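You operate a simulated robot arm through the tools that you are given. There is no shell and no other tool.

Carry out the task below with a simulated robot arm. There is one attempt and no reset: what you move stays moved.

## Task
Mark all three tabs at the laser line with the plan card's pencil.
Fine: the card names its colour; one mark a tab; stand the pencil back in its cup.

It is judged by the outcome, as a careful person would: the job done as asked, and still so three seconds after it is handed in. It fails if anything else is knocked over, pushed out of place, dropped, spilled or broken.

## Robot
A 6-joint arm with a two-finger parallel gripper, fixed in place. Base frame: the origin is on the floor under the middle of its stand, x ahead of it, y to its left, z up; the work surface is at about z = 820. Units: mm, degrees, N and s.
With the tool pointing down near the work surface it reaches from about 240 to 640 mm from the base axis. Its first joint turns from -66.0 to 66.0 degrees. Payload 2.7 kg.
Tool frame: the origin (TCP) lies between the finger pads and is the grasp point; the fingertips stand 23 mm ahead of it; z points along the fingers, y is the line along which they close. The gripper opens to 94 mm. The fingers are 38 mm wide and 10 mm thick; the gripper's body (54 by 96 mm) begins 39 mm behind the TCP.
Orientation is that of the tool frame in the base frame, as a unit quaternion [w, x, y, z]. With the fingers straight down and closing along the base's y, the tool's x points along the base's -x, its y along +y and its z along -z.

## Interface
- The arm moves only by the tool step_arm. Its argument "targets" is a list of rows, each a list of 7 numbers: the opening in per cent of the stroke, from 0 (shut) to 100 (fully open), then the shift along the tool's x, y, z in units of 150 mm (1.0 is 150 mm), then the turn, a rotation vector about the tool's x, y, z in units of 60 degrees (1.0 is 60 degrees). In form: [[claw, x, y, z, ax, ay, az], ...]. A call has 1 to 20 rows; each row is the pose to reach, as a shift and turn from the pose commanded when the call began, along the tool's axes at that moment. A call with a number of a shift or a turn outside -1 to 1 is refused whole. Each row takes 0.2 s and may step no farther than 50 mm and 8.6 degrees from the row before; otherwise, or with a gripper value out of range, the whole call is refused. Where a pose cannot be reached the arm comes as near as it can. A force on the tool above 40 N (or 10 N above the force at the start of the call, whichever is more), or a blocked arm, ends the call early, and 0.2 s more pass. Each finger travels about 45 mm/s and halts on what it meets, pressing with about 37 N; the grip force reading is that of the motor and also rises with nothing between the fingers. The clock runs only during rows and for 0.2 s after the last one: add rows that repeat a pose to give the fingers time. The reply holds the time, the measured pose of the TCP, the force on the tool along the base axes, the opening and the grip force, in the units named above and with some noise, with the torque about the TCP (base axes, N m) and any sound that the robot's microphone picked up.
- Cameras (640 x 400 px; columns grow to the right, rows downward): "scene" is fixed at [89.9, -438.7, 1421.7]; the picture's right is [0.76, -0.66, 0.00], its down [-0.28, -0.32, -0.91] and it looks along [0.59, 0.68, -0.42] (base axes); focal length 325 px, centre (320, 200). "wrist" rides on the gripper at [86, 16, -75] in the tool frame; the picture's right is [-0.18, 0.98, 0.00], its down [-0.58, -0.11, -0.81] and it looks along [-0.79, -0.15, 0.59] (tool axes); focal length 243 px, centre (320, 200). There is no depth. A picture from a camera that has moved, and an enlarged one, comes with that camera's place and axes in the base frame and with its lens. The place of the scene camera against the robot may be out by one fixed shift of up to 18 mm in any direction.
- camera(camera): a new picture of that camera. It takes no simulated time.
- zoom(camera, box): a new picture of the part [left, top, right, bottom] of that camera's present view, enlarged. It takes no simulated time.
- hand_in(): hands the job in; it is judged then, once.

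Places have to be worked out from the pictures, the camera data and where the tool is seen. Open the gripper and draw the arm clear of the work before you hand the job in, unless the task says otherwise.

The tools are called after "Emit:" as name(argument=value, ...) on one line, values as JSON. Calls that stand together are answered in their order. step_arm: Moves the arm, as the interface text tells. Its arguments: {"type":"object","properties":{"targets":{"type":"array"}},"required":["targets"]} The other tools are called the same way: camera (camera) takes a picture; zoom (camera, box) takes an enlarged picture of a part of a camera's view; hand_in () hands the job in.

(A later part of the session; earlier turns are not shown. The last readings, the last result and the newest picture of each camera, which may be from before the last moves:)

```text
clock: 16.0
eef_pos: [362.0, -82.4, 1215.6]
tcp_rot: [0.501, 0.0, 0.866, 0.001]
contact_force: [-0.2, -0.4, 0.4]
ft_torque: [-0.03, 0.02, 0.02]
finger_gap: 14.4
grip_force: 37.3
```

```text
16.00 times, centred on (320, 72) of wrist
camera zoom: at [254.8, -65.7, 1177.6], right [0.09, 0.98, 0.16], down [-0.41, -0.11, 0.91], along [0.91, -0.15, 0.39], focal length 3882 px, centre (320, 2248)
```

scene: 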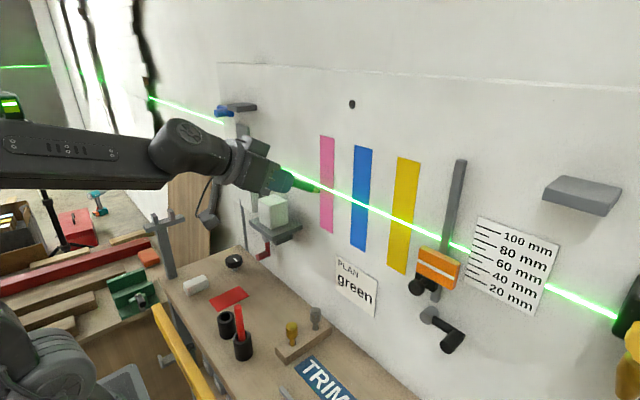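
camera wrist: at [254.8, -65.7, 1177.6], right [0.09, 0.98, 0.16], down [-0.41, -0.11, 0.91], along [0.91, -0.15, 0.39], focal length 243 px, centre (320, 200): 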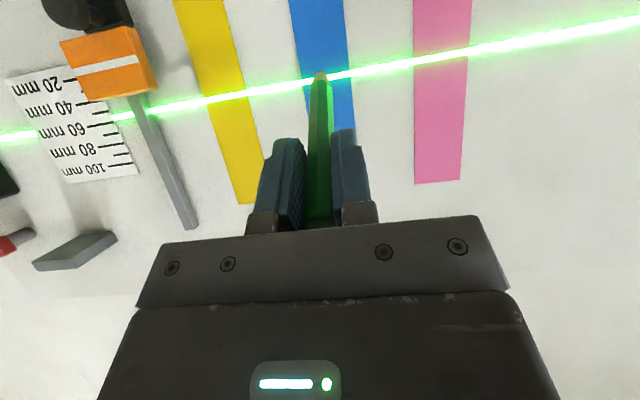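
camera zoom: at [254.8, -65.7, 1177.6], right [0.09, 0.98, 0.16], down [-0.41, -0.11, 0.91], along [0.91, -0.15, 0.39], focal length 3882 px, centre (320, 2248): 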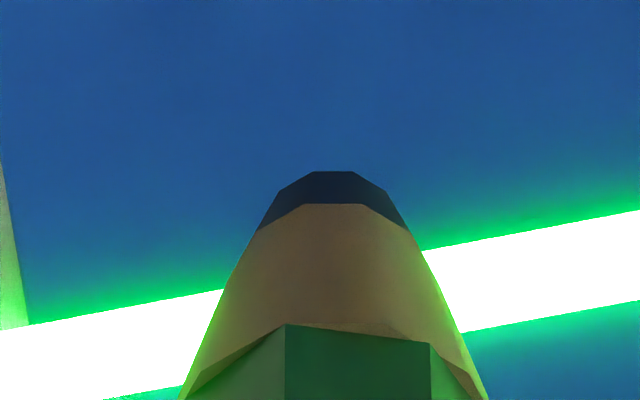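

The laser stripe has crisp edges and would hide a small dot, so I can't yet tell whether the light touch marked pink; the pencil also creeps out slowly (~1 mm/s). For blue I turn the pencil closer to square-on (75°) so the lead's centre meets the tab, ending with the tip ~10 mm off the wall at line height.

Emit:
step_arm(targets=[[5, 0.0623, 0.01, 0.036, 0, -0.125, 0], [5, 0.1247, 0.02, 0.072, 0, -0.25, 0], [5, 0.1247, 0.02, 0.072, 0, -0.25, 0]])

Emit:
zoom(camera="wrist", box=[280, 40, 360, 100])

Emit:
zoom(camera="scene", box=[330, 185, 382, 225])

```text
clock: 16.8
eef_pos: [362.9, -77.2, 1195.0]
tcp_rot: [0.609, 0.001, 0.793, 0.0]
contact_force: [0.5, -0.4, -0.2]
ft_torque: [-0.03, 0.03, 0.0]
finger_gap: 15.0
grip_force: 36.3
out of reach, approached as far as the arm can: row 2
```

```text
6.67 times, centred on (320, 70) of wrist
camera zoom: at [268.1, -61.7, 1129.1], right [0.05, 0.98, 0.18], down [-0.63, -0.11, 0.77], along [0.77, -0.15, 0.61], focal length 1618 px, centre (320, 1067)
```

zoom: 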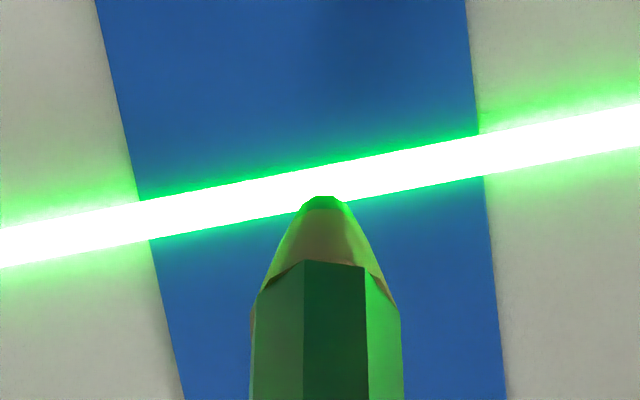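

```text
10.00 times, centred on (356, 205) of scene
camera zoom: at [89.9, -438.7, 1421.7], right [0.76, -0.66, 0.0], down [-0.28, -0.32, -0.91], along [0.59, 0.68, -0.42], focal length 3246 px, centre (-40, 150)
```

zoom: 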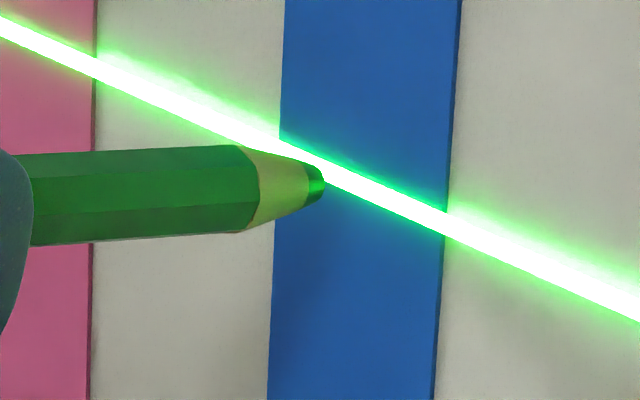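

At 75° the tip is ~11 mm from the wall, centred on blue, and 1–2 mm above the line. I advance 7 mm while lowering 1.5 mm and re-check.

Emit:
step_arm(targets=[[5, -0.0012, 0, 0.024, 0, 0, 0], [5, -0.0024, 0, 0.0477, 0, 0, 0]])

Emit:
zoom(camera="wrist", box=[300, 55, 340, 85])

Emit:
zoom(camera="scene", box=[340, 192, 380, 222])

```text
clock: 17.4
eef_pos: [369.4, -77.3, 1191.9]
tcp_rot: [0.61, 0.001, 0.793, 0.0]
contact_force: [0.2, 0.4, -0.4]
ft_torque: [0.02, -0.04, -0.01]
finger_gap: 14.8
grip_force: 36.8
```

```text
13.33 times, centred on (320, 70) of wrist
camera zoom: at [275.4, -61.3, 1128.0], right [0.05, 0.98, 0.18], down [-0.63, -0.11, 0.77], along [0.77, -0.15, 0.61], focal length 3235 px, centre (320, 1933)
```

zoom: 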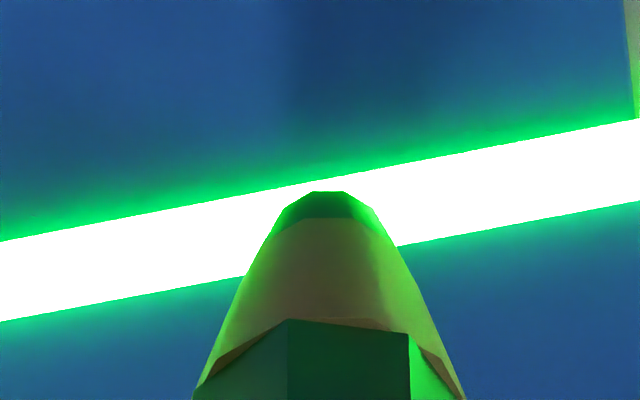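

```text
13.33 times, centred on (360, 207) of scene
camera zoom: at [89.9, -438.7, 1421.7], right [0.76, -0.66, 0.0], down [-0.28, -0.32, -0.91], along [0.59, 0.68, -0.42], focal length 4328 px, centre (-213, 107)
```

zoom: 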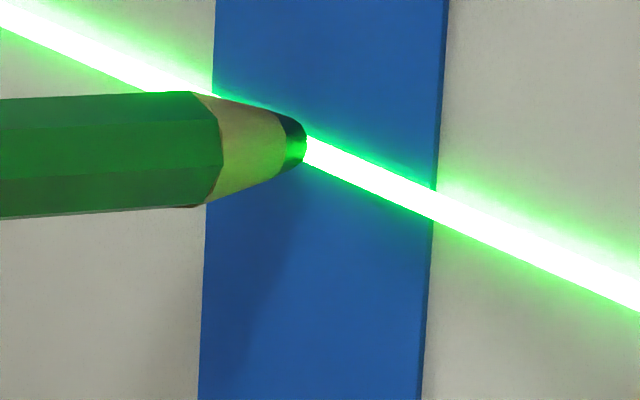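

Wrist view puts the lead's centre at about the line, the scene view ~2 mm above, gap ~4 mm. I go 3 mm closer and 1 mm lower as a compromise, then look once more before contact.

Emit:
step_arm(targets=[[5, 0.0013, 0, 0.0211, 0, 0, 0]])

Emit:
zoom(camera="wrist", box=[300, 55, 340, 85])

Emit:
zoom(camera="scene", box=[345, 196, 377, 220])

```text
clock: 17.8
eef_pos: [372.0, -78.9, 1191.3]
tcp_rot: [0.61, 0.0, 0.793, 0.001]
contact_force: [-7.1, -0.7, 1.0]
ft_torque: [-0.01, 0.08, 0.01]
finger_gap: 14.6
grip_force: 37.5
```

```text
13.33 times, centred on (320, 70) of wrist
camera zoom: at [278.1, -61.5, 1126.9], right [0.05, 0.98, 0.18], down [-0.63, -0.11, 0.77], along [0.78, -0.15, 0.61], focal length 3235 px, centre (320, 1933)
```

zoom: 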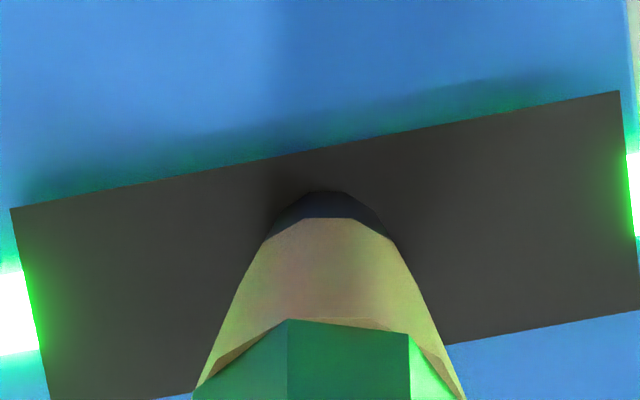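

```text
16.00 times, centred on (361, 208) of scene
camera zoom: at [89.7, -438.7, 1421.7], right [0.76, -0.66, 0.0], down [-0.28, -0.32, -0.91], along [0.59, 0.68, -0.42], focal length 5194 px, centre (-336, 72)
```

zoom: 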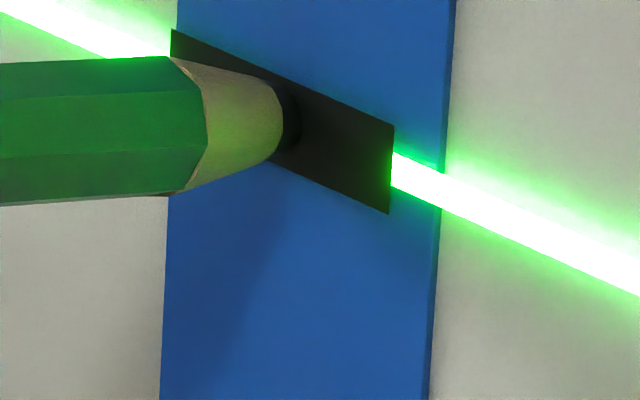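

A dark mark appeared on the blue tab, well centred on the laser line, at 7 N contact. So marks are visible, and pink is still unmarked. I retreat straight back.

Emit:
step_arm(targets=[[5, 0.0086, 0, -0.0322, 0, 0, 0], [5, 0.0207, 0, -0.0773, 0, 0, 0], [5, 0.0207, 0, -0.0773, 0, 0, 0]])

Emit:
zoom(camera="scene", box=[310, 140, 430, 240])

Emit:
zoom(camera="wrist", box=[280, 40, 360, 100])

```text
clock: 18.6
eef_pos: [361.2, -77.2, 1192.7]
tcp_rot: [0.609, 0.001, 0.793, 0.0]
contact_force: [0.2, 0.2, 0.4]
ft_torque: [-0.03, 0.04, -0.03]
finger_gap: 14.4
grip_force: 36.3
```

```text
4.00 times, centred on (370, 190) of scene
camera zoom: at [89.9, -438.7, 1421.7], right [0.76, -0.66, 0.0], down [-0.28, -0.32, -0.91], along [0.59, 0.68, -0.42], focal length 1298 px, centre (120, 240)
```

zoom: 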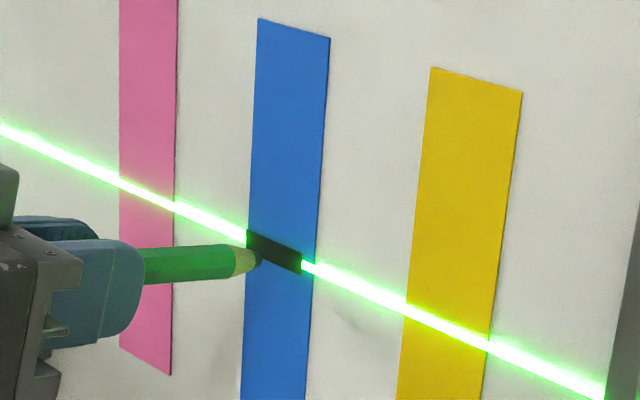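

```text
6.67 times, centred on (320, 70) of wrist
camera zoom: at [266.6, -60.9, 1126.4], right [0.05, 0.98, 0.18], down [-0.63, -0.11, 0.77], along [0.78, -0.15, 0.61], focal length 1618 px, centre (320, 1067)
```

zoom: 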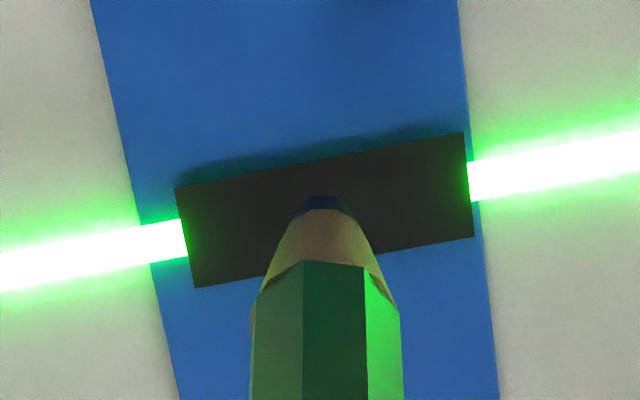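

The mark is one clean bar, centred on the line in height and within the tab. I now shift sideways 91 mm to the yellow tab, staying ~11 mm off the wall.

Emit:
step_arm(targets=[[5, 0, -0.2, 0, 0, 0, 0], [5, 0, -0.41, 0, 0, 0, 0], [5, 0, -0.61, 0, 0, 0, 0], [5, 0, -0.61, 0, 0, 0, 0]])

Emit:
zoom(camera="wrist", box=[280, 40, 360, 100])

Emit:
zoom(camera="scene", box=[370, 190, 450, 250])

Emit:
camera(camera="wrist")

```text
clock: 19.6
eef_pos: [361.8, -171.6, 1189.7]
tcp_rot: [0.61, 0.0, 0.793, 0.001]
contact_force: [-0.2, 0.2, -0.3]
ft_torque: [-0.01, -0.01, 0.02]
finger_gap: 14.6
grip_force: 36.8
```

```text
6.67 times, centred on (320, 70) of wrist
camera zoom: at [267.1, -154.2, 1124.9], right [0.05, 0.98, 0.18], down [-0.63, -0.11, 0.77], along [0.78, -0.15, 0.61], focal length 1618 px, centre (320, 1067)
```

zoom: 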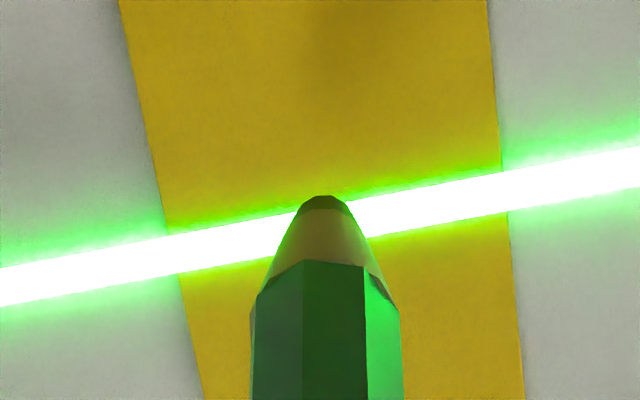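

```text
6.67 times, centred on (410, 220) of scene
camera zoom: at [89.9, -438.7, 1421.7], right [0.76, -0.66, 0.0], down [-0.28, -0.32, -0.91], along [0.59, 0.68, -0.42], focal length 2164 px, centre (-280, 67)
```

zoom: 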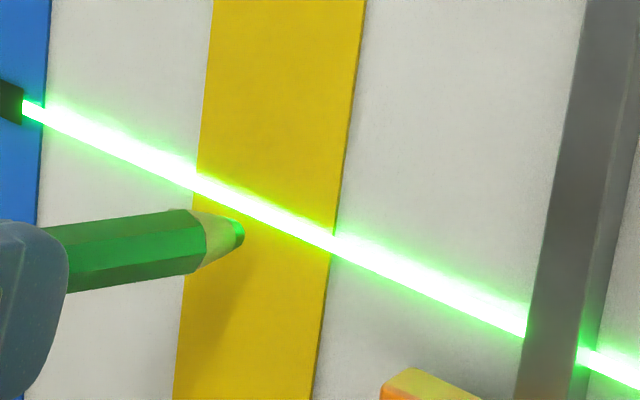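

```text
taken
camera wrist: at [267.1, -154.2, 1124.9], right [0.05, 0.98, 0.18], down [-0.63, -0.11, 0.77], along [0.78, -0.15, 0.61], focal length 243 px, centre (320, 200)
```

wrist: 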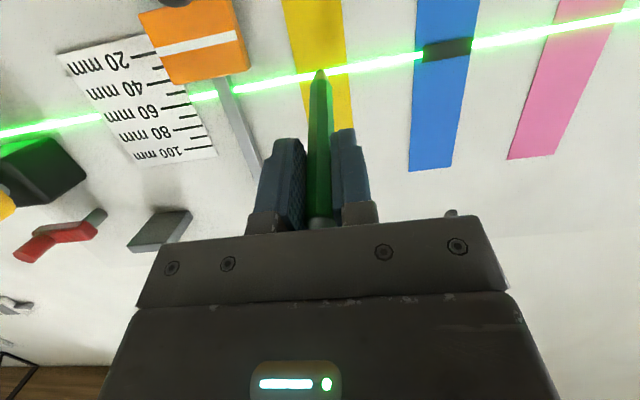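

The pencil is centred on yellow but ~2 mm lower than it was for the blue mark. I raise 2 mm and advance 7 mm (about 4 mm short of contact), then compare.

Emit:
step_arm(targets=[[5, -0.0125, 0.0025, 0.0208, 0, 0, 0], [5, -0.025, 0.005, 0.0416, 0, 0, 0], [5, -0.025, 0.005, 0.0416, 0, 0, 0]])

Emit:
zoom(camera="wrist", box=[300, 55, 340, 85])

Emit:
zoom(camera="scene", box=[390, 205, 430, 235])

```text
clock: 20.4
eef_pos: [367.5, -168.2, 1193.9]
tcp_rot: [0.609, 0.001, 0.793, 0.0]
contact_force: [-0.1, 0.0, 0.3]
ft_torque: [0.02, 0.01, 0.02]
finger_gap: 14.5
grip_force: 37.6
```

```text
13.33 times, centred on (320, 70) of wrist
camera zoom: at [273.5, -152.3, 1128.1], right [0.05, 0.98, 0.18], down [-0.63, -0.11, 0.77], along [0.78, -0.15, 0.61], focal length 3235 px, centre (320, 1933)
```

zoom: 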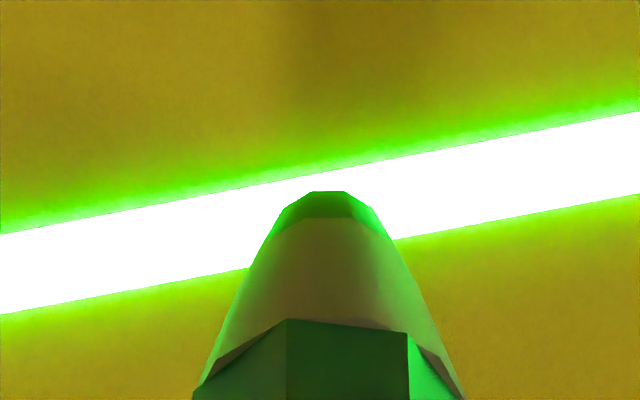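

```text
13.33 times, centred on (410, 220) of scene
camera zoom: at [89.9, -438.7, 1421.7], right [0.76, -0.66, 0.0], down [-0.28, -0.32, -0.91], along [0.59, 0.68, -0.42], focal length 4328 px, centre (-880, -67)
```

zoom: 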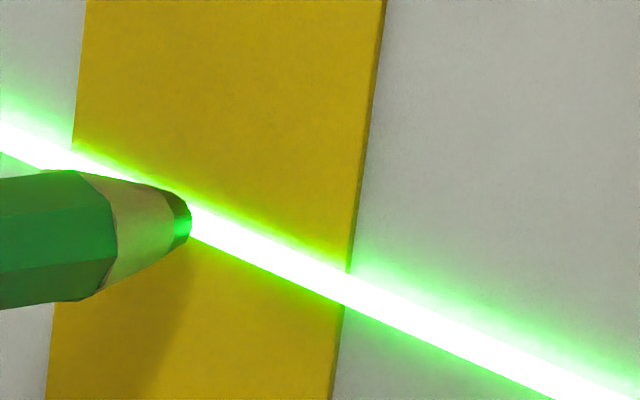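

This matches the blue approach within ~0.4 mm. I lower 1 mm and advance 4.6 mm to the same contact depth as on blue.

Emit:
step_arm(targets=[[5, 0.0021, 0, 0.0178, 0, 0, 0], [5, -0.0015, 0, 0.0314, 0, 0, 0]])

Emit:
zoom(camera="wrist", box=[290, 50, 350, 95])

Emit:
zoom(camera="scene", box=[390, 205, 430, 235])

```text
clock: 21.0
eef_pos: [370.2, -168.7, 1193.0]
tcp_rot: [0.609, 0.001, 0.793, 0.0]
contact_force: [-3.7, -0.9, 0.5]
ft_torque: [0.04, 0.08, 0.0]
finger_gap: 14.5
grip_force: 36.7
```

```text
8.89 times, centred on (320, 72) of wrist
camera zoom: at [277.9, -152.2, 1127.4], right [0.05, 0.98, 0.18], down [-0.63, -0.11, 0.77], along [0.78, -0.15, 0.61], focal length 2157 px, centre (320, 1333)
```

zoom: 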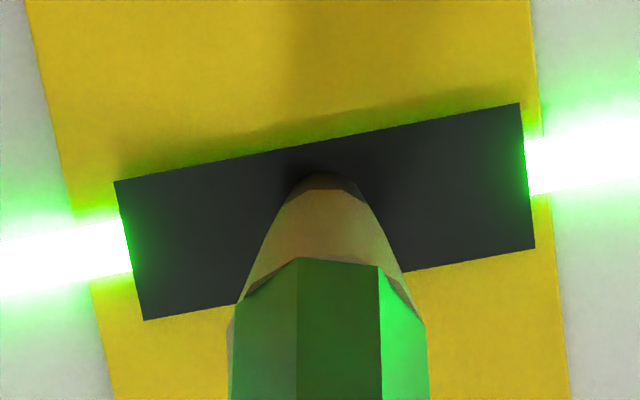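

```text
13.33 times, centred on (410, 220) of scene
camera zoom: at [89.8, -438.7, 1421.7], right [0.76, -0.66, 0.0], down [-0.28, -0.32, -0.91], along [0.59, 0.68, -0.42], focal length 4328 px, centre (-880, -67)
```

zoom: 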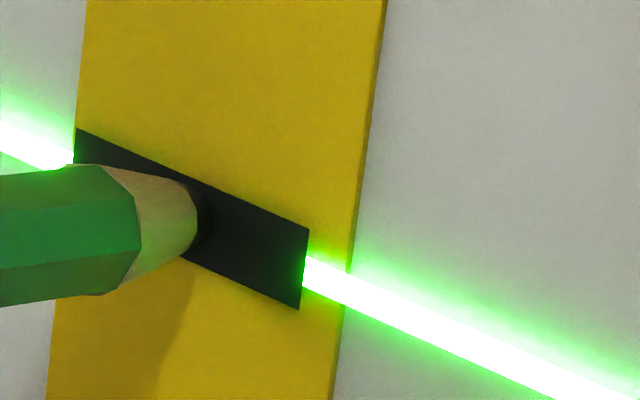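

Yellow is marked too, centred on the line. I retreat straight back 10 mm and verify.

Emit:
step_arm(targets=[[5, 0.0086, 0, -0.0322, 0, 0, 0], [5, 0.0173, 0, -0.0644, 0, 0, 0], [5, 0.0173, 0, -0.0644, 0, 0, 0]])

Emit:
zoom(camera="scene", box=[310, 140, 430, 240])

Emit:
zoom(camera="wrist", box=[280, 40, 360, 100])

```text
clock: 21.8
eef_pos: [362.7, -168.8, 1193.2]
tcp_rot: [0.609, 0.001, 0.793, 0.001]
contact_force: [-0.4, 0.7, -0.9]
ft_torque: [-0.03, 0.02, -0.03]
finger_gap: 14.4
grip_force: 37.0
```

```text
4.00 times, centred on (370, 190) of scene
camera zoom: at [89.9, -438.7, 1421.7], right [0.76, -0.66, 0.0], down [-0.28, -0.32, -0.91], along [0.59, 0.68, -0.42], focal length 1298 px, centre (120, 240)
```

zoom: 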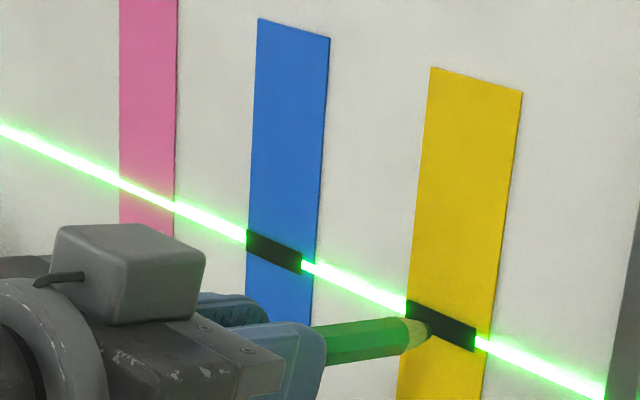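

```text
6.67 times, centred on (320, 70) of wrist
camera zoom: at [267.7, -152.0, 1127.8], right [0.05, 0.98, 0.18], down [-0.63, -0.11, 0.77], along [0.78, -0.15, 0.61], focal length 1618 px, centre (320, 1067)
```

zoom: 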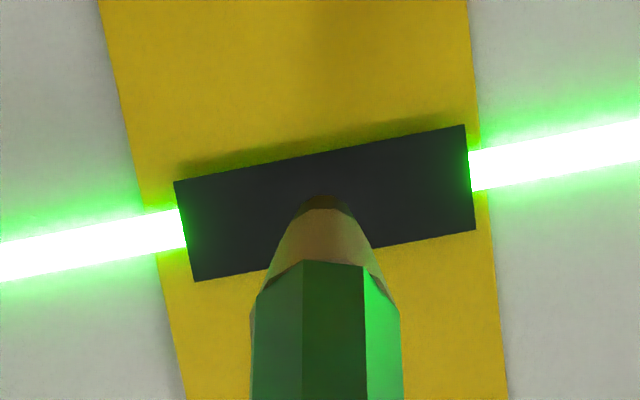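

Both marks look right. I now go back across to the pink tab in two moves, staying ~10 mm off the wall.

Emit:
step_arm(targets=[[5, 0, 0.2, 0, 0, 0, 0], [5, 0, 0.45, 0, 0, 0, 0], [5, 0, 0.7, 0, 0, 0, 0], [5, 0, 0.95, 0, 0, 0, 0]])

Emit:
step_arm(targets=[[5, 0, 0.12, 0, 0, 0, 0], [5, 0, 0.238, 0, 0, 0, 0], [5, 0, 0.238, 0, 0, 0, 0]])

Emit:
zoom(camera="wrist", box=[280, 40, 360, 100])

Emit:
zoom(camera="scene", box=[300, 165, 360, 210])

```text
clock: 22.8
eef_pos: [362.0, -26.4, 1192.1]
tcp_rot: [0.609, 0.001, 0.793, 0.0]
contact_force: [-0.7, -0.1, -0.2]
ft_torque: [0.01, 0.04, 0.0]
finger_gap: 14.6
grip_force: 37.4
```

```text
clock: 23.6
eef_pos: [361.7, 9.2, 1191.5]
tcp_rot: [0.609, 0.001, 0.793, 0.0]
contact_force: [0.0, 0.3, 0.9]
ft_torque: [0.03, 0.02, -0.01]
finger_gap: 14.7
grip_force: 37.2
```

```text
6.67 times, centred on (320, 70) of wrist
camera zoom: at [267.1, 27.1, 1127.0], right [0.05, 0.98, 0.18], down [-0.63, -0.11, 0.77], along [0.78, -0.15, 0.61], focal length 1618 px, centre (320, 1067)
```

zoom: 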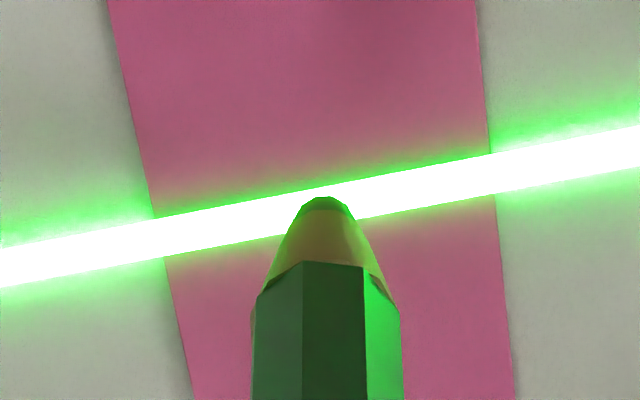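

```text
8.89 times, centred on (330, 188) of scene
camera zoom: at [89.9, -438.7, 1421.7], right [0.76, -0.66, 0.0], down [-0.28, -0.32, -0.91], along [0.59, 0.68, -0.42], focal length 2886 px, centre (231, 311)
```

zoom: 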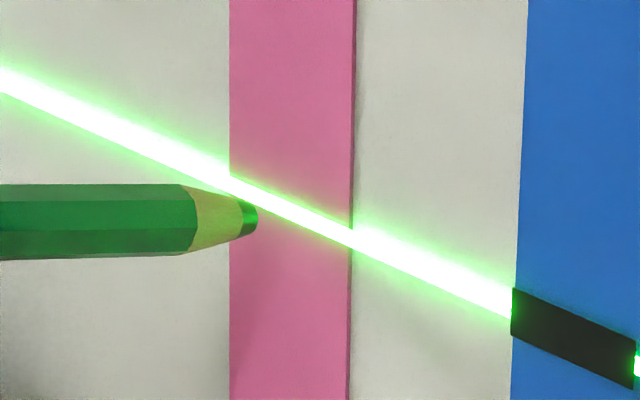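

Positioned on pink: centred, and the line offset matches the good blue/yellow approaches. I advance straight 10.9 mm to the same contact depth.

Emit:
step_arm(targets=[[5, -0.0069, 0, 0.0258, 0, 0, 0], [5, -0.0138, 0, 0.0515, 0, 0, 0], [5, -0.0188, 0, 0.0702, 0, 0, 0]])

Emit:
zoom(camera="wrist", box=[290, 50, 350, 95])

Emit:
zoom(camera="scene", box=[300, 165, 360, 210])

```text
clock: 24.4
eef_pos: [373.4, 10.3, 1190.8]
tcp_rot: [0.609, 0.0, 0.793, 0.0]
contact_force: [-14.9, 0.2, 1.0]
ft_torque: [0.0, 0.21, 0.03]
finger_gap: 14.7
grip_force: 36.8
```

```text
8.89 times, centred on (320, 72) of wrist
camera zoom: at [277.9, 26.6, 1127.0], right [0.05, 0.98, 0.18], down [-0.63, -0.11, 0.77], along [0.78, -0.15, 0.61], focal length 2157 px, centre (320, 1333)
```

zoom: 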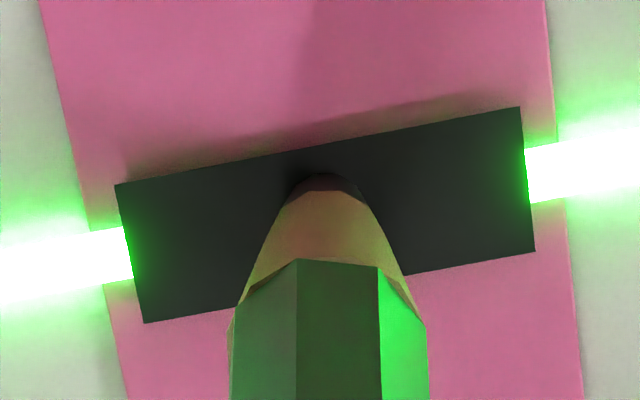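

```text
8.89 times, centred on (330, 188) of scene
camera zoom: at [89.4, -438.7, 1421.7], right [0.76, -0.66, 0.0], down [-0.28, -0.32, -0.91], along [0.59, 0.68, -0.42], focal length 2886 px, centre (231, 311)
```

zoom: 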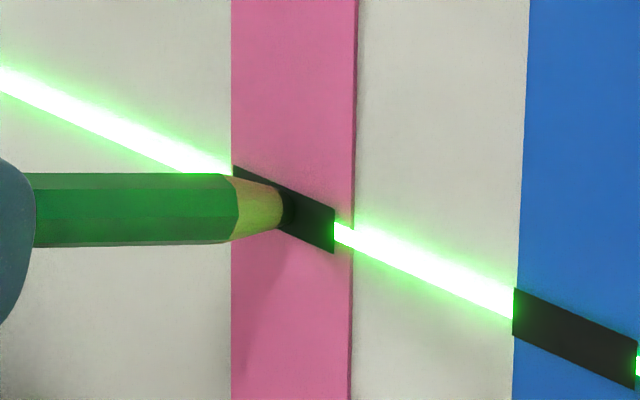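

All three tabs now carry one mark each on the line. I retreat straight back and check.

Emit:
step_arm(targets=[[5, 0.0086, 0, -0.0322, 0, 0, 0], [5, 0.0207, 0, -0.0773, 0, 0, 0], [5, 0.0207, 0, -0.0773, 0, 0, 0]])

Emit:
camera(camera="scene")

Emit:
zoom(camera="scene", box=[300, 140, 430, 240])

Emit:
camera(camera="wrist")

```text
clock: 25.2
eef_pos: [360.8, 9.1, 1193.1]
tcp_rot: [0.609, 0.001, 0.793, 0.001]
contact_force: [0.6, 0.7, -0.7]
ft_torque: [0.0, 0.04, 0.04]
finger_gap: 14.7
grip_force: 37.2
```

```text
taken
```

scene: 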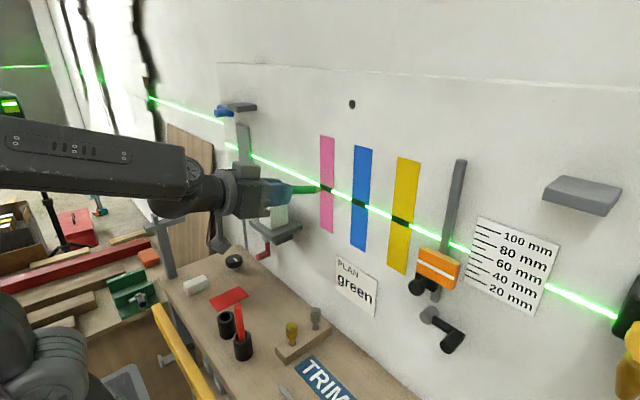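

```text
4.00 times, centred on (365, 190) of scene
camera zoom: at [89.9, -438.7, 1421.7], right [0.76, -0.66, 0.0], down [-0.28, -0.32, -0.91], along [0.59, 0.68, -0.42], focal length 1298 px, centre (140, 240)
```

zoom: 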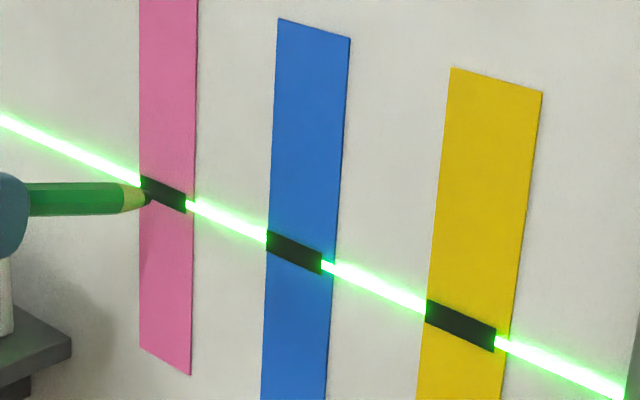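

```text
taken
camera wrist: at [266.5, 26.7, 1127.4], right [0.05, 0.98, 0.18], down [-0.63, -0.11, 0.77], along [0.78, -0.15, 0.61], focal length 243 px, centre (320, 200)
```

wrist: 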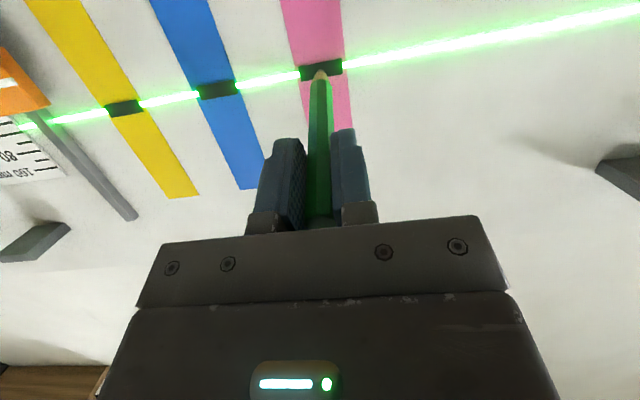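

All three marks look clean. Now I swing the tool back toward pointing down (60° first), turning about the TCP away from the wall.

Emit:
step_arm(targets=[[5, 0, 0, 0, 0, 0.125, 0], [5, 0, 0, 0, 0, 0.25, 0], [5, 0, 0, 0, 0, 0.375, 0], [5, 0, 0, 0, 0, 0.5, 0], [5, 0, 0, 0, 0, 0.625, 0], [5, 0, 0, 0, 0, 0.75, 0], [5, 0, 0, 0, 0, 0.875, 0], [5, 0, 0, 0, 0, 1.0, 0]])

Emit:
step_arm(targets=[[5, 0, 0, 0, 0, 0.125, 0], [5, 0, 0, 0, 0, 0.25, 0]])

Emit:
camera(camera="wrist")

Emit:
camera(camera="scene")

```text
clock: 27.0
eef_pos: [360.8, 31.5, 1173.9]
tcp_rot: [0.145, -0.014, 0.982, -0.12]
contact_force: [-0.3, -0.1, -0.4]
ft_torque: [-0.02, 0.04, -0.02]
finger_gap: 14.5
grip_force: 37.0
out of reach, approached as far as the arm can: row 1, 2, 3, 4, 5, 6, 7, 8
```

```text
clock: 27.6
eef_pos: [361.4, 30.5, 1172.3]
tcp_rot: [0.018, 0.001, 0.99, -0.138]
contact_force: [-0.2, 0.3, -0.8]
ft_torque: [0.01, 0.01, -0.03]
finger_gap: 14.7
grip_force: 37.3
```

```text
taken
camera wrist: at [271.7, 66.5, 1235.1], right [0.19, 0.95, -0.26], down [0.55, 0.12, 0.83], along [0.81, -0.3, -0.5], focal length 243 px, centre (320, 200)
```

wrist: 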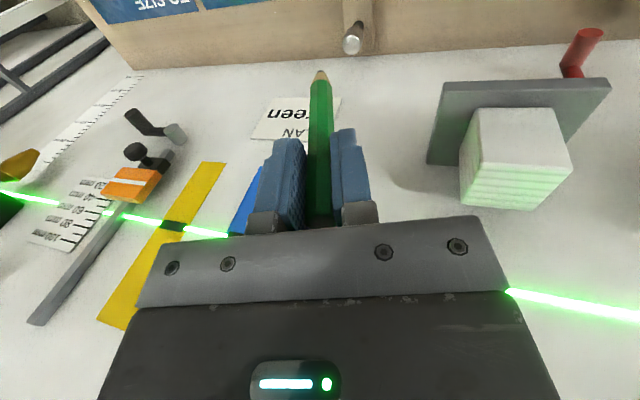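

```text
taken
```

scene: 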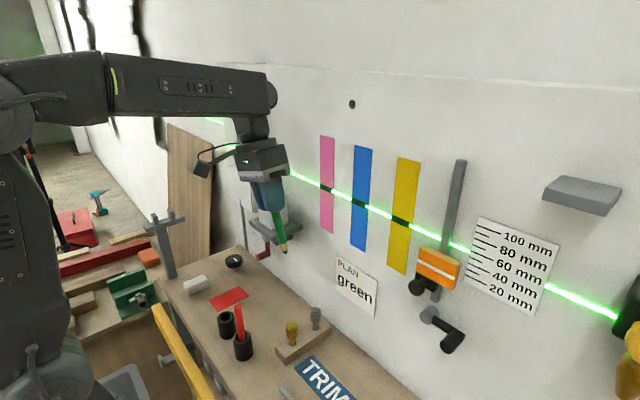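

The swing ran along the arm's inner limit and left the tool leaning ~16° sideways, with the pencil still well held and nothing touched. I square the tool to straight down while moving a little back and left.

Emit:
step_arm(targets=[[5, 0.09, 0.085, -0.027, -0.088, 0.011, 0], [5, 0.18, 0.17, -0.055, -0.176, 0.023, 0], [5, 0.265, 0.255, -0.082, -0.264, 0.034, 0], [5, 0.265, 0.255, -0.082, -0.264, 0.034, 0]])

Emit:
camera(camera="wrist")

```text
clock: 28.6
eef_pos: [325.0, 29.3, 1167.8]
tcp_rot: [0.02, -0.003, 0.99, -0.138]
contact_force: [-0.7, 0.1, -0.7]
ft_torque: [0.0, 0.04, 0.02]
finger_gap: 14.7
grip_force: 36.6
out of reach, approached as far as the arm can: row 1, 2, 3, 4
```

```text
taken
camera wrist: at [236.6, 64.0, 1231.3], right [0.18, 0.95, -0.26], down [0.55, 0.12, 0.83], along [0.82, -0.29, -0.5], focal length 243 px, centre (320, 200)
```

wrist: 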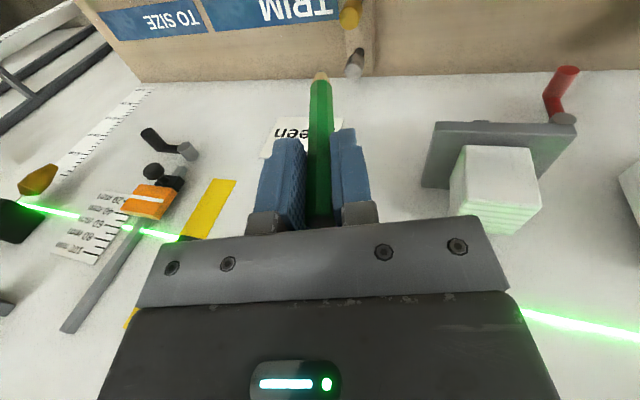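

The lean is a wrist-joint limit (the wrist went through its in-line pose during the sideways sweeps). I'll unwind it the way it came: first move sideways to y≈−170, well back from the wall, then raise the tool there and come down again on the free side.

Emit:
step_arm(targets=[[5, 0, -0.2, 0.03, 0, 0, 0], [5, 0, -0.4, 0.06, 0, 0, 0], [5, 0, -0.6, 0.09, 0, 0, 0], [5, 0, -0.8, 0.12, 0, 0, 0]])

Emit:
camera(camera="scene")

```text
clock: 29.6
eef_pos: [327.4, 29.9, 1167.8]
tcp_rot: [0.02, -0.003, 0.99, -0.138]
contact_force: [0.2, 0.3, 0.3]
ft_torque: [-0.01, 0.0, 0.02]
finger_gap: 14.2
grip_force: 37.1
out of reach, approached as far as the arm can: row 1, 2, 3, 4
```

```text
taken
```

scene: 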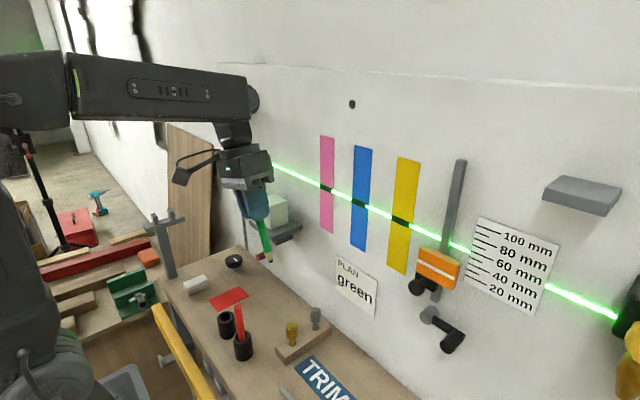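

The pure sideways move was refused as unreachable from this wrist state. I look at the arm itself to understand its configuration.

Emit:
zoom(camera="scene", box=[0, 20, 320, 220])

Emit:
zoom(camera="scene", box=[150, 70, 320, 280])

```text
2.00 times, centred on (160, 120) of scene
camera zoom: at [89.9, -438.7, 1421.7], right [0.76, -0.66, 0.0], down [-0.28, -0.32, -0.91], along [0.59, 0.68, -0.42], focal length 649 px, centre (640, 360)
```

zoom: 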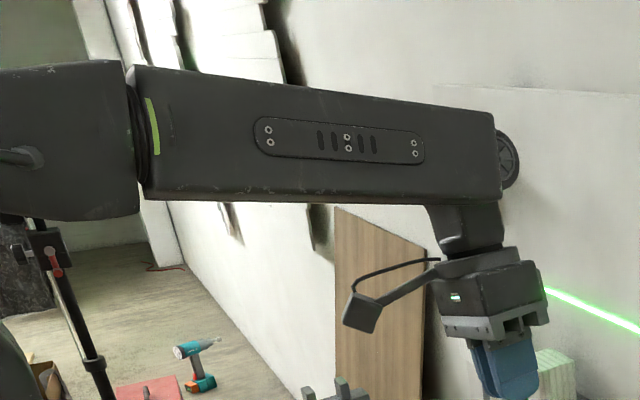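

```text
1.90 times, centred on (235, 175) of scene
camera zoom: at [89.9, -438.7, 1421.7], right [0.76, -0.66, 0.0], down [-0.28, -0.32, -0.91], along [0.59, 0.68, -0.42], focal length 618 px, centre (482, 248)
```

zoom: 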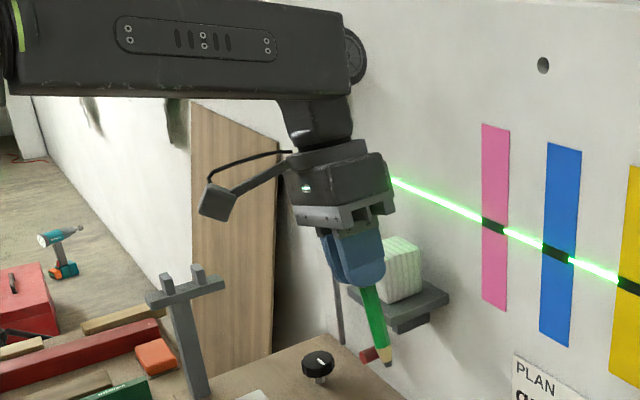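

The forearm's roll joint has turned right over (cap now on the far side) and sits at its limit, which causes the lean. I'll first swing the whole arm about its base axis away from the wall (a pure first-joint turn to the right), where there is room to straighten the wrist.

Emit:
step_arm(targets=[[5, -0.0047, -0.2754, 0.0785, 0.00485, 0.0342, 0.12], [5, 0.0292, -0.5496, 0.1551, 0.0097, 0.0684, 0.24], [5, 0.0989, -0.817, 0.2284, 0.0146, 0.1025, 0.36]])

Emit:
camera(camera="scene")

```text
clock: 30.4
eef_pos: [311.6, -96.1, 1166.9]
tcp_rot: [-0.008, 0.191, 0.972, -0.139]
contact_force: [-0.8, 0.4, 0.8]
ft_torque: [-0.04, 0.01, -0.01]
finger_gap: 14.5
grip_force: 36.8
```

```text
taken
```

scene: 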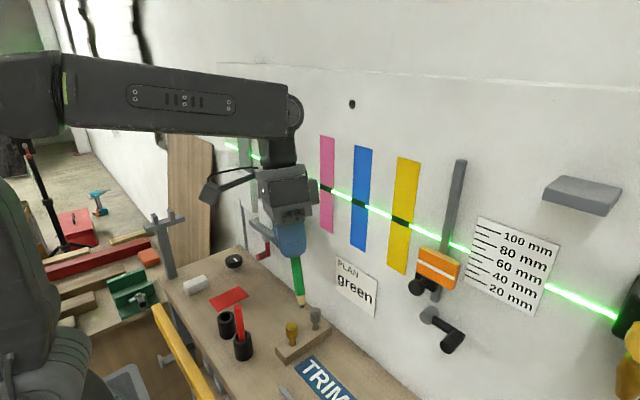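

That worked cleanly (no reach warning). I continue turning the base joint right by another 22.5°.

Emit:
step_arm(targets=[[5, -0.0045, -0.2733, 0.078, 0.0047, 0.0341, 0.1203], [5, 0.0278, -0.5453, 0.154, 0.0094, 0.0683, 0.2407], [5, 0.096, -0.8113, 0.2271, 0.0141, 0.1024, 0.361]])

Emit:
camera(camera="scene")

```text
clock: 31.2
eef_pos: [251.4, -209.3, 1168.3]
tcp_rot: [-0.034, 0.377, 0.916, -0.135]
contact_force: [0.6, -0.1, -0.1]
ft_torque: [0.0, 0.0, 0.03]
finger_gap: 14.5
grip_force: 37.1
```

```text
taken
```

scene: 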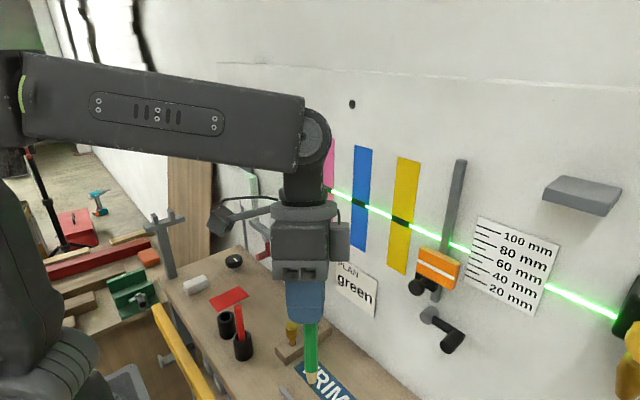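

Good. I turn a further 15° and draw the wrist in 90 mm (30 mm lower), so the straightened wrist stays well clear of the wall.

Emit:
step_arm(targets=[[5, -0.0041, -0.2744, 0.0781, 0.00495, 0.0341, 0.1203], [5, 0.029, -0.5475, 0.1542, 0.0099, 0.0683, 0.2406], [5, 0.333, -0.516, 0.2366, 0.0099, 0.0683, 0.2406], [5, 0.637, -0.484, 0.319, 0.0099, 0.0683, 0.2406]])

Emit:
camera(camera="scene")

Emit:
camera(camera="wrist")

```text
clock: 32.2
eef_pos: [131.9, -198.0, 1137.6]
tcp_rot: [-0.053, 0.494, 0.858, -0.13]
contact_force: [0.0, 0.6, -0.3]
ft_torque: [0.0, -0.02, 0.03]
finger_gap: 14.9
grip_force: 37.5
out of reach, approached as far as the arm can: row 4
```

```text
taken
```

scene: 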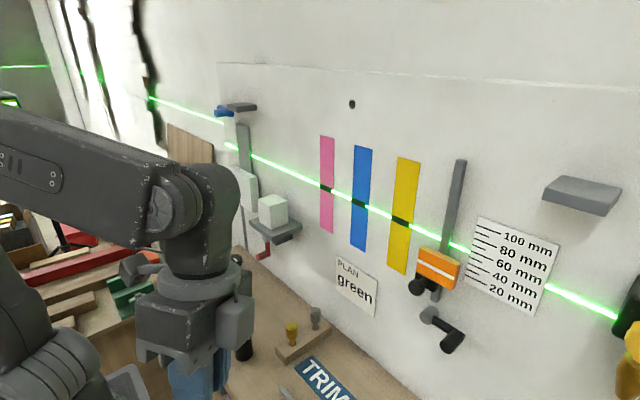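

```text
taken
camera wrist: at [117.5, -103.7, 1200.5], right [0.91, 0.31, -0.26], down [0.38, -0.41, 0.83], along [0.15, -0.85, -0.5], focal length 243 px, centre (320, 200)
```

wrist: 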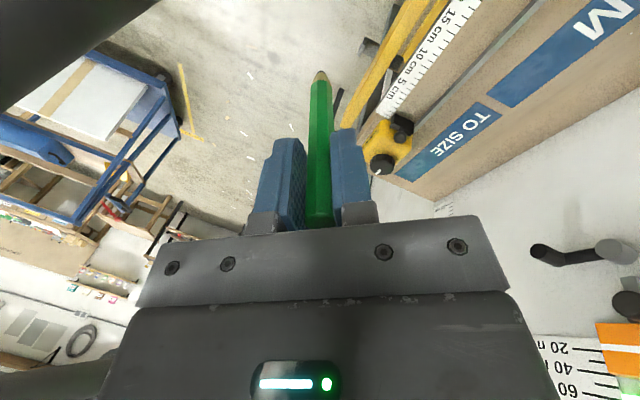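

The wrist is drawn in close. I turn the base joint 10° further right for more clearance, then start raising the tool about its wrist joint (away from everything).

Emit:
step_arm(targets=[[5, -0.0014, -0.1331, 0.0382, 0.0031, 0.02295, 0.08], [5, 0.0086, -0.266, 0.0759, 0.0063, 0.0459, 0.16]])

```text
clock: 32.8
eef_pos: [105.7, -214.0, 1139.0]
tcp_rot: [-0.065, 0.566, 0.813, -0.124]
contact_force: [-0.1, -0.2, 0.3]
ft_torque: [0.02, -0.02, -0.01]
finger_gap: 14.7
grip_force: 37.3
out of reach, approached as far as the arm can: row 2
```

Position is fine (the last few degrees were trimmed). Now I raise the tool ~52° about the wrist joint's axis, with the wrist roughly fixed.

Emit:
step_arm(targets=[[5, -0.1608, 0.0538, -0.0112, -0.0396, -0.1185, 0], [5, -0.3189, 0.1067, -0.0444, -0.0792, -0.237, 0], [5, -0.4717, 0.1577, -0.099, -0.1188, -0.3555, 0], [5, -0.6162, 0.2061, -0.1742, -0.1584, -0.474, 0], [5, -0.7502, 0.2509, -0.2686, -0.198, -0.5925, 0], [5, -0.8713, 0.2914, -0.3807, -0.2376, -0.711, 0], [5, -0.9777, 0.327, -0.5085, -0.2772, -0.8295, 0]])

Emit:
camera(camera="scene")

Emit:
camera(camera="wrist")

```text
clock: 34.4
eef_pos: [233.4, -303.9, 1186.3]
tcp_rot: [0.329, 0.478, 0.78, -0.233]
contact_force: [-0.2, -0.3, -0.2]
ft_torque: [-0.01, -0.02, 0.0]
finger_gap: 15.8
grip_force: 0.5
out of reach, approached as far as the arm can: row 1, 2, 3, 4, 5, 6, 7
```

```text
taken
```

scene: 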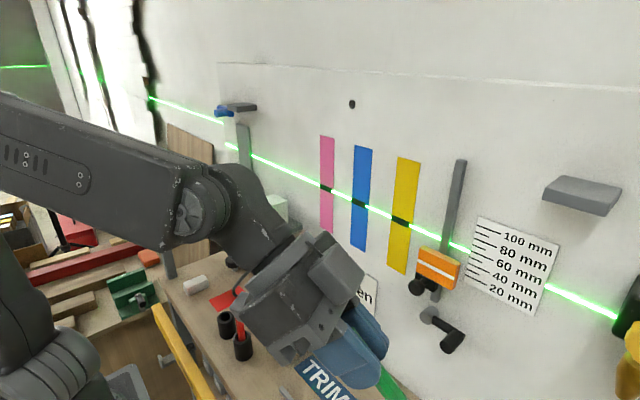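

```text
taken
camera wrist: at [197.0, -194.9, 1172.7], right [0.94, 0.32, 0.09], down [-0.14, 0.15, 0.98], along [0.3, -0.94, 0.19], focal length 243 px, centre (320, 200)
```

wrist: 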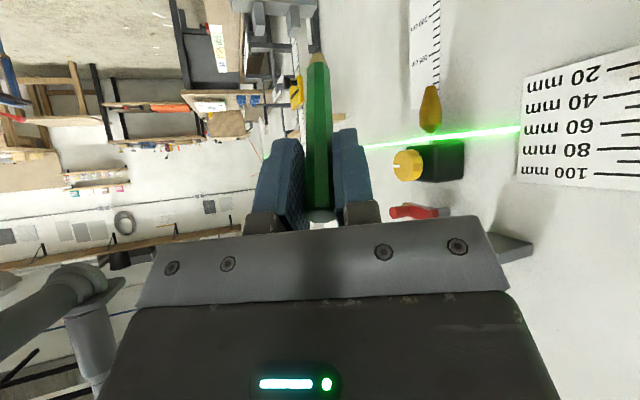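

Warning sign: the grip reading dropped to 0.5 N and the pencil has slid outward in the fingers. I hold still and command the gripper fully shut for a moment to see if the grip recovers.

Emit:
step_arm(targets=[[0, 0, 0, 0, 0, 0, 0], [0, 0, 0, 0, 0, 0, 0]])

Emit:
camera(camera="wrist")

Emit:
zoom(camera="wrist", box=[240, 20, 400, 240])

```text
clock: 35.0
eef_pos: [232.1, -303.6, 1186.4]
tcp_rot: [0.327, 0.48, 0.78, -0.234]
contact_force: [0.0, 0.5, 0.1]
ft_torque: [-0.03, 0.01, -0.01]
finger_gap: 14.4
grip_force: 37.1
```

```text
taken
camera wrist: at [196.7, -194.7, 1172.5], right [0.94, 0.32, 0.09], down [-0.14, 0.15, 0.98], along [0.3, -0.94, 0.19], focal length 243 px, centre (320, 200)
```

wrist: 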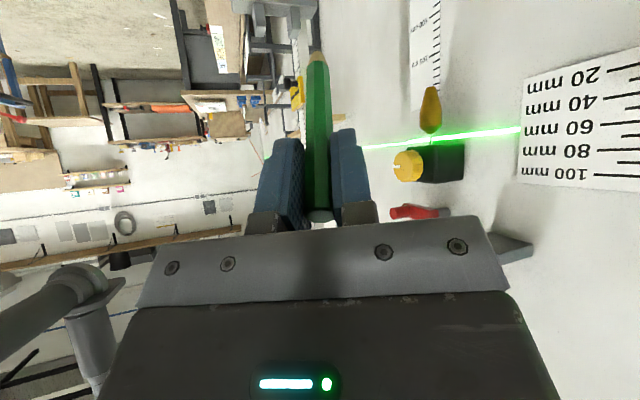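

```text
1.82 times, centred on (320, 130) of wrist
camera zoom: at [196.7, -194.7, 1172.5], right [0.94, 0.32, 0.09], down [-0.14, 0.15, 0.98], along [0.3, -0.94, 0.19], focal length 441 px, centre (320, 327)
```

zoom: 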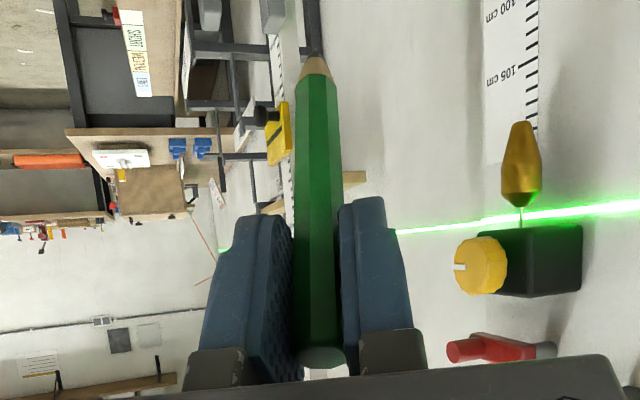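

Grip is back to 37 N with the pencil ~10–15 mm further out and slightly pitched. Before straightening the wrist I turn the base joint ~14° more to the right, gently, to keep the long reach away from the wall shelf.

Emit:
step_arm(targets=[[0, -0.0156, -0.2047, 0.0325, 0.05715, 0.00397, 0.0527], [0, -0.0197, -0.4107, 0.0525, 0.1143, 0.0079, 0.1054], [0, -0.0125, -0.6187, 0.0606, 0.1715, 0.0119, 0.1581]])

Emit:
camera(camera="wrist")

Emit:
camera(camera="scene")

```text
clock: 35.8
eef_pos: [174.3, -339.2, 1183.5]
tcp_rot: [0.295, 0.572, 0.716, -0.272]
contact_force: [-0.3, 0.3, -0.1]
ft_torque: [-0.02, -0.03, 0.01]
finger_gap: 14.8
grip_force: 36.7
out of reach, approached as far as the arm can: row 2, 3
```

```text
taken
camera wrist: at [167.2, -224.8, 1169.1], right [0.99, 0.08, 0.08], down [-0.1, 0.18, 0.98], along [0.06, -0.98, 0.19], focal length 243 px, centre (320, 200)
```

wrist: 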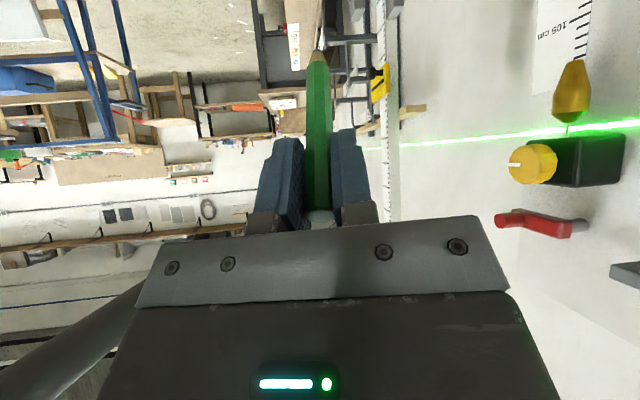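

```text
taken
```

scene: 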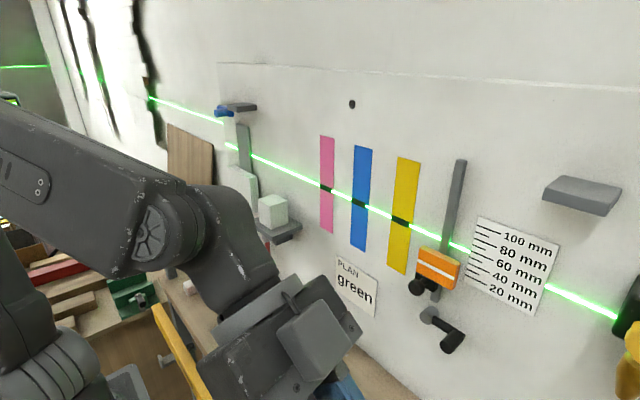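

The first joint has reached its right-hand limit, which tells me the forearm's true direction. I back off 3° from that limit, then raise the tool along the wrist joint's plane toward the in-line pose in gentle 6° steps.

Emit:
step_arm(targets=[[0, 0.0218, 0.1276, -0.0335, -0.0367, -0.0026, -0.034]])

Emit:
step_arm(targets=[[0, -0.12, 0.0508, -0.0068, -0.039, -0.0921, 0], [0, -0.2387, 0.101, -0.0273, -0.078, -0.1842, 0], [0, -0.3548, 0.1502, -0.061, -0.117, -0.2763, 0], [0, -0.4669, 0.1977, -0.1078, -0.156, -0.3684, 0]])

Emit:
camera(camera="wrist")

Emit:
camera(camera="scene")

```text
clock: 36.2
eef_pos: [192.9, -330.0, 1185.1]
tcp_rot: [0.304, 0.551, 0.731, -0.264]
contact_force: [0.2, -0.4, 1.4]
ft_torque: [-0.01, 0.02, 0.02]
finger_gap: 14.2
grip_force: 37.1
```

```text
clock: 37.2
eef_pos: [231.6, -355.9, 1245.9]
tcp_rot: [0.482, 0.464, 0.679, -0.304]
contact_force: [0.2, 0.1, 0.2]
ft_torque: [-0.01, -0.02, -0.01]
finger_gap: 14.7
grip_force: 36.8
```

```text
taken
camera wrist: at [210.7, -256.9, 1191.1], right [0.93, 0.32, 0.21], down [-0.34, 0.45, 0.82], along [0.17, -0.83, 0.53], focal length 243 px, centre (320, 200)
```

wrist: 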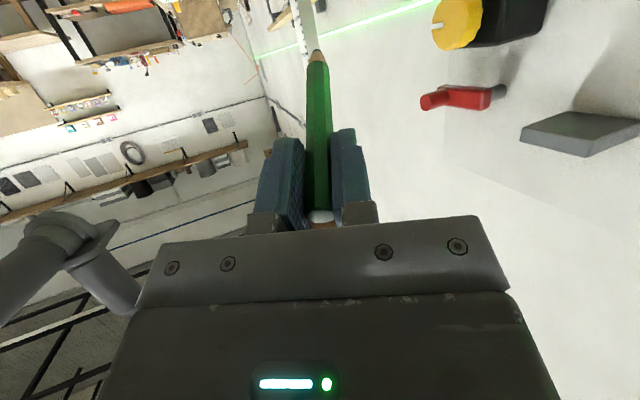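

```text
taken
```

scene: 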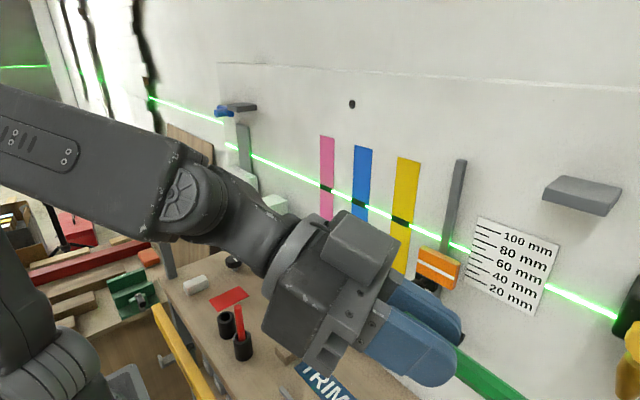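

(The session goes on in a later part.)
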